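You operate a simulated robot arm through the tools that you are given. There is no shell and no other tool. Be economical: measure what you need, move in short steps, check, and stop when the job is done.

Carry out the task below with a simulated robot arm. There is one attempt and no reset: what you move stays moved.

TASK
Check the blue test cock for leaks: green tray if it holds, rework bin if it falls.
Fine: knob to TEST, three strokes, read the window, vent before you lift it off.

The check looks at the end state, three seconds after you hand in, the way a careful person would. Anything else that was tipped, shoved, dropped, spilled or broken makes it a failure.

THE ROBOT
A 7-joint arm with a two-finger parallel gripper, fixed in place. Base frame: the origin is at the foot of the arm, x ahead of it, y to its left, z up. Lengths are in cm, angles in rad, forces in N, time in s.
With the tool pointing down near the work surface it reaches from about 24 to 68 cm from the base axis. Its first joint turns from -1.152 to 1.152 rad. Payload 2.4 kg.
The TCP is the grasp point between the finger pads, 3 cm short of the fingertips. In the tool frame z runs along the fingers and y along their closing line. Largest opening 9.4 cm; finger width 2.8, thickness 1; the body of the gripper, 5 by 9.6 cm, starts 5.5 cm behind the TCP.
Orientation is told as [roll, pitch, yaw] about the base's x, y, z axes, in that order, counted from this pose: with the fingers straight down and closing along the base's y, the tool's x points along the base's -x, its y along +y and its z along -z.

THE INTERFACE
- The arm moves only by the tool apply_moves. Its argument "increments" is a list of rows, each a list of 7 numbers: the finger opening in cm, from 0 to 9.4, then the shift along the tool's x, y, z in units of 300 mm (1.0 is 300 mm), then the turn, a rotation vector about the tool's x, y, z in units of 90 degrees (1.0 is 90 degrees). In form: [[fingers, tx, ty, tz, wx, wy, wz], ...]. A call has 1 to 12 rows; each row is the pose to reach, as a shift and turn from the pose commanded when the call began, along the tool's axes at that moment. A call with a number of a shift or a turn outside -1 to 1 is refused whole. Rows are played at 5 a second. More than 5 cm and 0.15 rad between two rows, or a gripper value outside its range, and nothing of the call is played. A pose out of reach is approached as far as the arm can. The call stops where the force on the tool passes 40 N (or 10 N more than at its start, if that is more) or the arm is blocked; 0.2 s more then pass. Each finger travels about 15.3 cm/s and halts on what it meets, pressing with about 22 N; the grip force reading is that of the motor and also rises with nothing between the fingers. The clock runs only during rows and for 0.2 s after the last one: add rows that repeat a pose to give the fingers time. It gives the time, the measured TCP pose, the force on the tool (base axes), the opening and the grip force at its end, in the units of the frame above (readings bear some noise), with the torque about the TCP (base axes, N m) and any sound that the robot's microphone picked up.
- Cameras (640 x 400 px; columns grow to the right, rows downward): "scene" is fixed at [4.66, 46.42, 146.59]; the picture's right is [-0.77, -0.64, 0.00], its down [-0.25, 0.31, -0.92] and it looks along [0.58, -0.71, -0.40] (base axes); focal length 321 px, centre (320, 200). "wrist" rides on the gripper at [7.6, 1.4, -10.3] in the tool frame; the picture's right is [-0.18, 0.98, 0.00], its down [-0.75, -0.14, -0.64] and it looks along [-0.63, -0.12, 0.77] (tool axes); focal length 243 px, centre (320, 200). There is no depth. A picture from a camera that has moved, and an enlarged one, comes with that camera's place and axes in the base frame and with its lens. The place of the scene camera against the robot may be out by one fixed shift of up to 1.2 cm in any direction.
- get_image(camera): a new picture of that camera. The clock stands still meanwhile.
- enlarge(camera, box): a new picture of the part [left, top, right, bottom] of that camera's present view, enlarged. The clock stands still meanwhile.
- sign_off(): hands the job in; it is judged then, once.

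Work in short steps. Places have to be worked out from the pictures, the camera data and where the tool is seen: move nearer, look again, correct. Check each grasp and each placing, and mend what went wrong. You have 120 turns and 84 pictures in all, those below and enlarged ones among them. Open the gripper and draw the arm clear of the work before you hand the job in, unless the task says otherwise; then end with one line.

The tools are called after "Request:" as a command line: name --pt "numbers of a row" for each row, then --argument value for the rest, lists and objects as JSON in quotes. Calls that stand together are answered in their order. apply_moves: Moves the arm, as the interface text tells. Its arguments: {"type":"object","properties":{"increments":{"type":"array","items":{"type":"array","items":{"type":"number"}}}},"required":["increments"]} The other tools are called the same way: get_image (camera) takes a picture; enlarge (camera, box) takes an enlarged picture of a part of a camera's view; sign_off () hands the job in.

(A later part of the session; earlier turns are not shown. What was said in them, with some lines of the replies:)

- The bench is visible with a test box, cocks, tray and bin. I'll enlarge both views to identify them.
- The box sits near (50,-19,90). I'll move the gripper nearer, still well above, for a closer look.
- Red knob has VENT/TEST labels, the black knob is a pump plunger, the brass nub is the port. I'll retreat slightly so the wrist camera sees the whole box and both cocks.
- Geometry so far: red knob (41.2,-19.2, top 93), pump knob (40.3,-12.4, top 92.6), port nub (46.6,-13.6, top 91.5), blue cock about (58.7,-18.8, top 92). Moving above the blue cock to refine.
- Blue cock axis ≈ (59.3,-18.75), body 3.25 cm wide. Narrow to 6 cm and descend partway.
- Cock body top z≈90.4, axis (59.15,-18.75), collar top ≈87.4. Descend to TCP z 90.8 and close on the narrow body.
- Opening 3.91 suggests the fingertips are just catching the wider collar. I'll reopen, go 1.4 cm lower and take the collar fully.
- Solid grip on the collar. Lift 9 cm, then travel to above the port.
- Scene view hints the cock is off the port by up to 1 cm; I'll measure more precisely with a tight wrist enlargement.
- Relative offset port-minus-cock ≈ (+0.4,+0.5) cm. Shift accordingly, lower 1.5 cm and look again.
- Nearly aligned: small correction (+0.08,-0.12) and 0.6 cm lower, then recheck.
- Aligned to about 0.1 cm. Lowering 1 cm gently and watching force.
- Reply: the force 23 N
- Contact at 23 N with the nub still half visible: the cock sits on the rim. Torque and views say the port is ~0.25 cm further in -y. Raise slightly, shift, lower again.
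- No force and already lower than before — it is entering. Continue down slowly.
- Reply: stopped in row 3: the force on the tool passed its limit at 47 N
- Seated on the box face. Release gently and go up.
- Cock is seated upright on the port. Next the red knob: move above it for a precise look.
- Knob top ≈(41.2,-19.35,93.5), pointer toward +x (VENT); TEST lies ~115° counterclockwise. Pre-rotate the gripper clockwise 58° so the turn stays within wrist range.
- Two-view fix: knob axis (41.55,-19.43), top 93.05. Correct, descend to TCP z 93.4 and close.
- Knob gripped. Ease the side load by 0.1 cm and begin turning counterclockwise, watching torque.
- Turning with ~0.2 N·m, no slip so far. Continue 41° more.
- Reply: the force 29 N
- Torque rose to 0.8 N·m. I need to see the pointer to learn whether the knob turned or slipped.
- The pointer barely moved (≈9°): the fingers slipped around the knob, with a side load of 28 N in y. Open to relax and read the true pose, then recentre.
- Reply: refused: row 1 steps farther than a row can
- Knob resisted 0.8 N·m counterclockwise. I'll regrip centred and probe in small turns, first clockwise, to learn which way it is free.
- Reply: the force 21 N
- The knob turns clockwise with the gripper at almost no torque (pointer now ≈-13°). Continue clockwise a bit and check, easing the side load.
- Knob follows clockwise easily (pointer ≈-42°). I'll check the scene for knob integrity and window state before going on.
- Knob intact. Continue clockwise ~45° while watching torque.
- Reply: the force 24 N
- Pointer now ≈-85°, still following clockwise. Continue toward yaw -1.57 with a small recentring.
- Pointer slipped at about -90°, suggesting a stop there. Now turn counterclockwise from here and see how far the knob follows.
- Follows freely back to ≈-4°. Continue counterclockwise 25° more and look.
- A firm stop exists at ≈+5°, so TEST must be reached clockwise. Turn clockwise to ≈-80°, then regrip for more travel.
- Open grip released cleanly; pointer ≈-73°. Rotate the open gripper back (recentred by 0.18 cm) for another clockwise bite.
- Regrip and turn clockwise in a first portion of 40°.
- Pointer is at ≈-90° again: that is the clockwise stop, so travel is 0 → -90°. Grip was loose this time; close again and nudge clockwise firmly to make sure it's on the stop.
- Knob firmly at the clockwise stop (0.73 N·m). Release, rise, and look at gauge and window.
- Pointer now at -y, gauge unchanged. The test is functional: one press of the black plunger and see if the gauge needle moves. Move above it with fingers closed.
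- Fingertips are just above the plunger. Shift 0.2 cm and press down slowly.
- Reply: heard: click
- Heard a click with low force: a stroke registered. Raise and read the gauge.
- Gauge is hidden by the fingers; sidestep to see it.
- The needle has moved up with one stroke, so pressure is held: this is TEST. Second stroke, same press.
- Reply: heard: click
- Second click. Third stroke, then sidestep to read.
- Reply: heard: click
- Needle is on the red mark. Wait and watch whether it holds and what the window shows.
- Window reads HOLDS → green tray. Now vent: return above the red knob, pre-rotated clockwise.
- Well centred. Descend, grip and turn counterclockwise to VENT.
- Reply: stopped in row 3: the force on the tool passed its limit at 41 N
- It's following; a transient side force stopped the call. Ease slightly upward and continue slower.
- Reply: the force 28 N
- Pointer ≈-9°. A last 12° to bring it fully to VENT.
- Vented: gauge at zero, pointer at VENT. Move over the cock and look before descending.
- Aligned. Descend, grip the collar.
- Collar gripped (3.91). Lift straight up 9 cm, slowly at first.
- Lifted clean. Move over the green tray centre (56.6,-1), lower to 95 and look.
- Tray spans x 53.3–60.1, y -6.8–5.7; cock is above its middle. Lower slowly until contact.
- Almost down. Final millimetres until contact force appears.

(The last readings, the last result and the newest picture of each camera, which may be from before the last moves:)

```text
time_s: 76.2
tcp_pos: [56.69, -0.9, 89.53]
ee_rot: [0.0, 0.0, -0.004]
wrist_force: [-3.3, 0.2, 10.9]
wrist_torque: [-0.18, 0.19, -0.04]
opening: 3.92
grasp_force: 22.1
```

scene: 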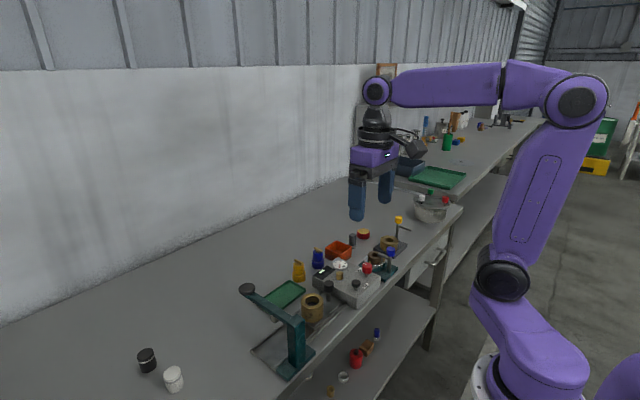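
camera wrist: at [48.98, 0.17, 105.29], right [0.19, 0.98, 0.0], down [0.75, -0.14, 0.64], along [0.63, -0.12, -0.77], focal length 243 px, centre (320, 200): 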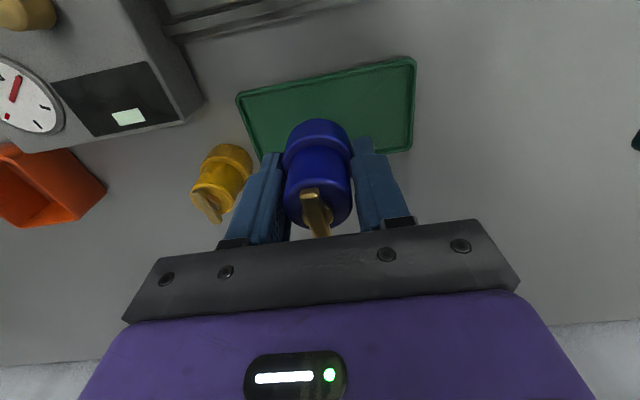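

Contact (11 N). Release and rise straight up.

Request:
apply_moves --pt "4.4 0 0 0.008 0 0 0" --pt "5.8 0 0 0.004 0 0 0" --pt "5.8 0 0 0 0 0 0" --pt "5.8 0 0 -0.1 0 0 0" --pt "5.8 0 0 -0.2 0 0 0" --pt "5.8 0 0 -0.3 0 0 0" --pt "5.8 0.1 0 -0.42 0 0 0" --pt "5.8 0.2 0 -0.5 0 0 0" --pt "5.8 0.3 0 -0.6 0 0 0" --pt "5.8 0.4 0 -0.6 0 0 0"

Request:
enlarge --camera "scene" --box '[240, 205, 440, 330]'

Request:
get_image --camera "wrist"

```text
time_s: 78.4
tcp_pos: [44.39, -0.53, 107.3]
ee_rot: [0.002, 0.002, -0.005]
wrist_force: [-0.8, -0.3, 0.8]
wrist_torque: [0.0, 0.03, -0.02]
opening: 5.84
grasp_force: 0.0
```

```text
3.20 times, centred on (340, 268) of scene
camera zoom: at [4.66, 46.42, 146.59], right [-0.77, -0.64, 0.0], down [-0.25, 0.31, -0.92], along [0.58, -0.71, -0.4], focal length 1026 px, centre (256, -16)
```

zoom: 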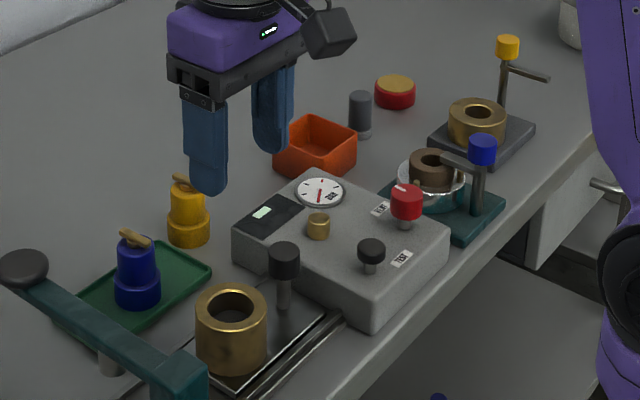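

```text
6 pictures are left
camera wrist: at [36.92, 0.83, 117.61], right [0.19, 0.98, 0.0], down [0.75, -0.14, 0.64], along [0.63, -0.12, -0.77], focal length 243 px, centre (320, 200)
```

wrist: 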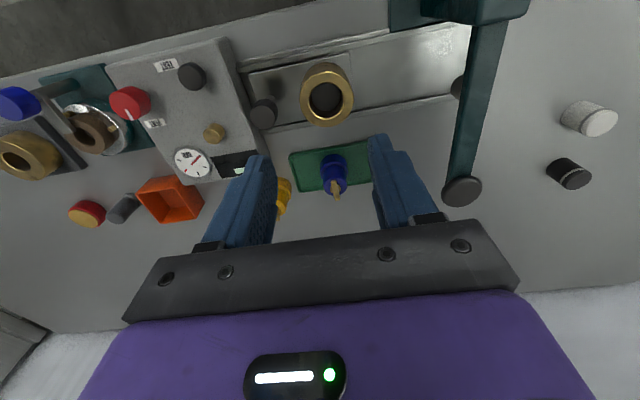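

The blue cock stands upright in the green tray. The knob is at VENT, the gauge reads zero and nothing else was disturbed. Raise a little more to clear the work before handing in.

Request:
apply_moves --pt "9.4 0.1 0 -0.12 0 0 0" --pt "9.4 0.2 0 -0.24 0 0 0" --pt "9.4 0.3 0 -0.36 0 0 0" --pt "9.4 0.3 0 -0.36 0 0 0"

Request:
sign_off

```text
time_s: 79.4
tcp_pos: [35.54, -0.4, 118.2]
ee_rot: [0.004, 0.002, -0.003]
wrist_force: [0.4, 0.0, 0.0]
wrist_torque: [-0.03, 0.0, -0.01]
opening: 9.39
grasp_force: 0.0
```

```text
The job is handed in.
```

The blue test cock held: the window read HOLDS after three strokes, so I vented it, lifted it off and stood it upright in the green tray. The red knob only turned a quarter-turn clockwise, away from the TEST label, so I took that stop as TEST because the gauge rose there.
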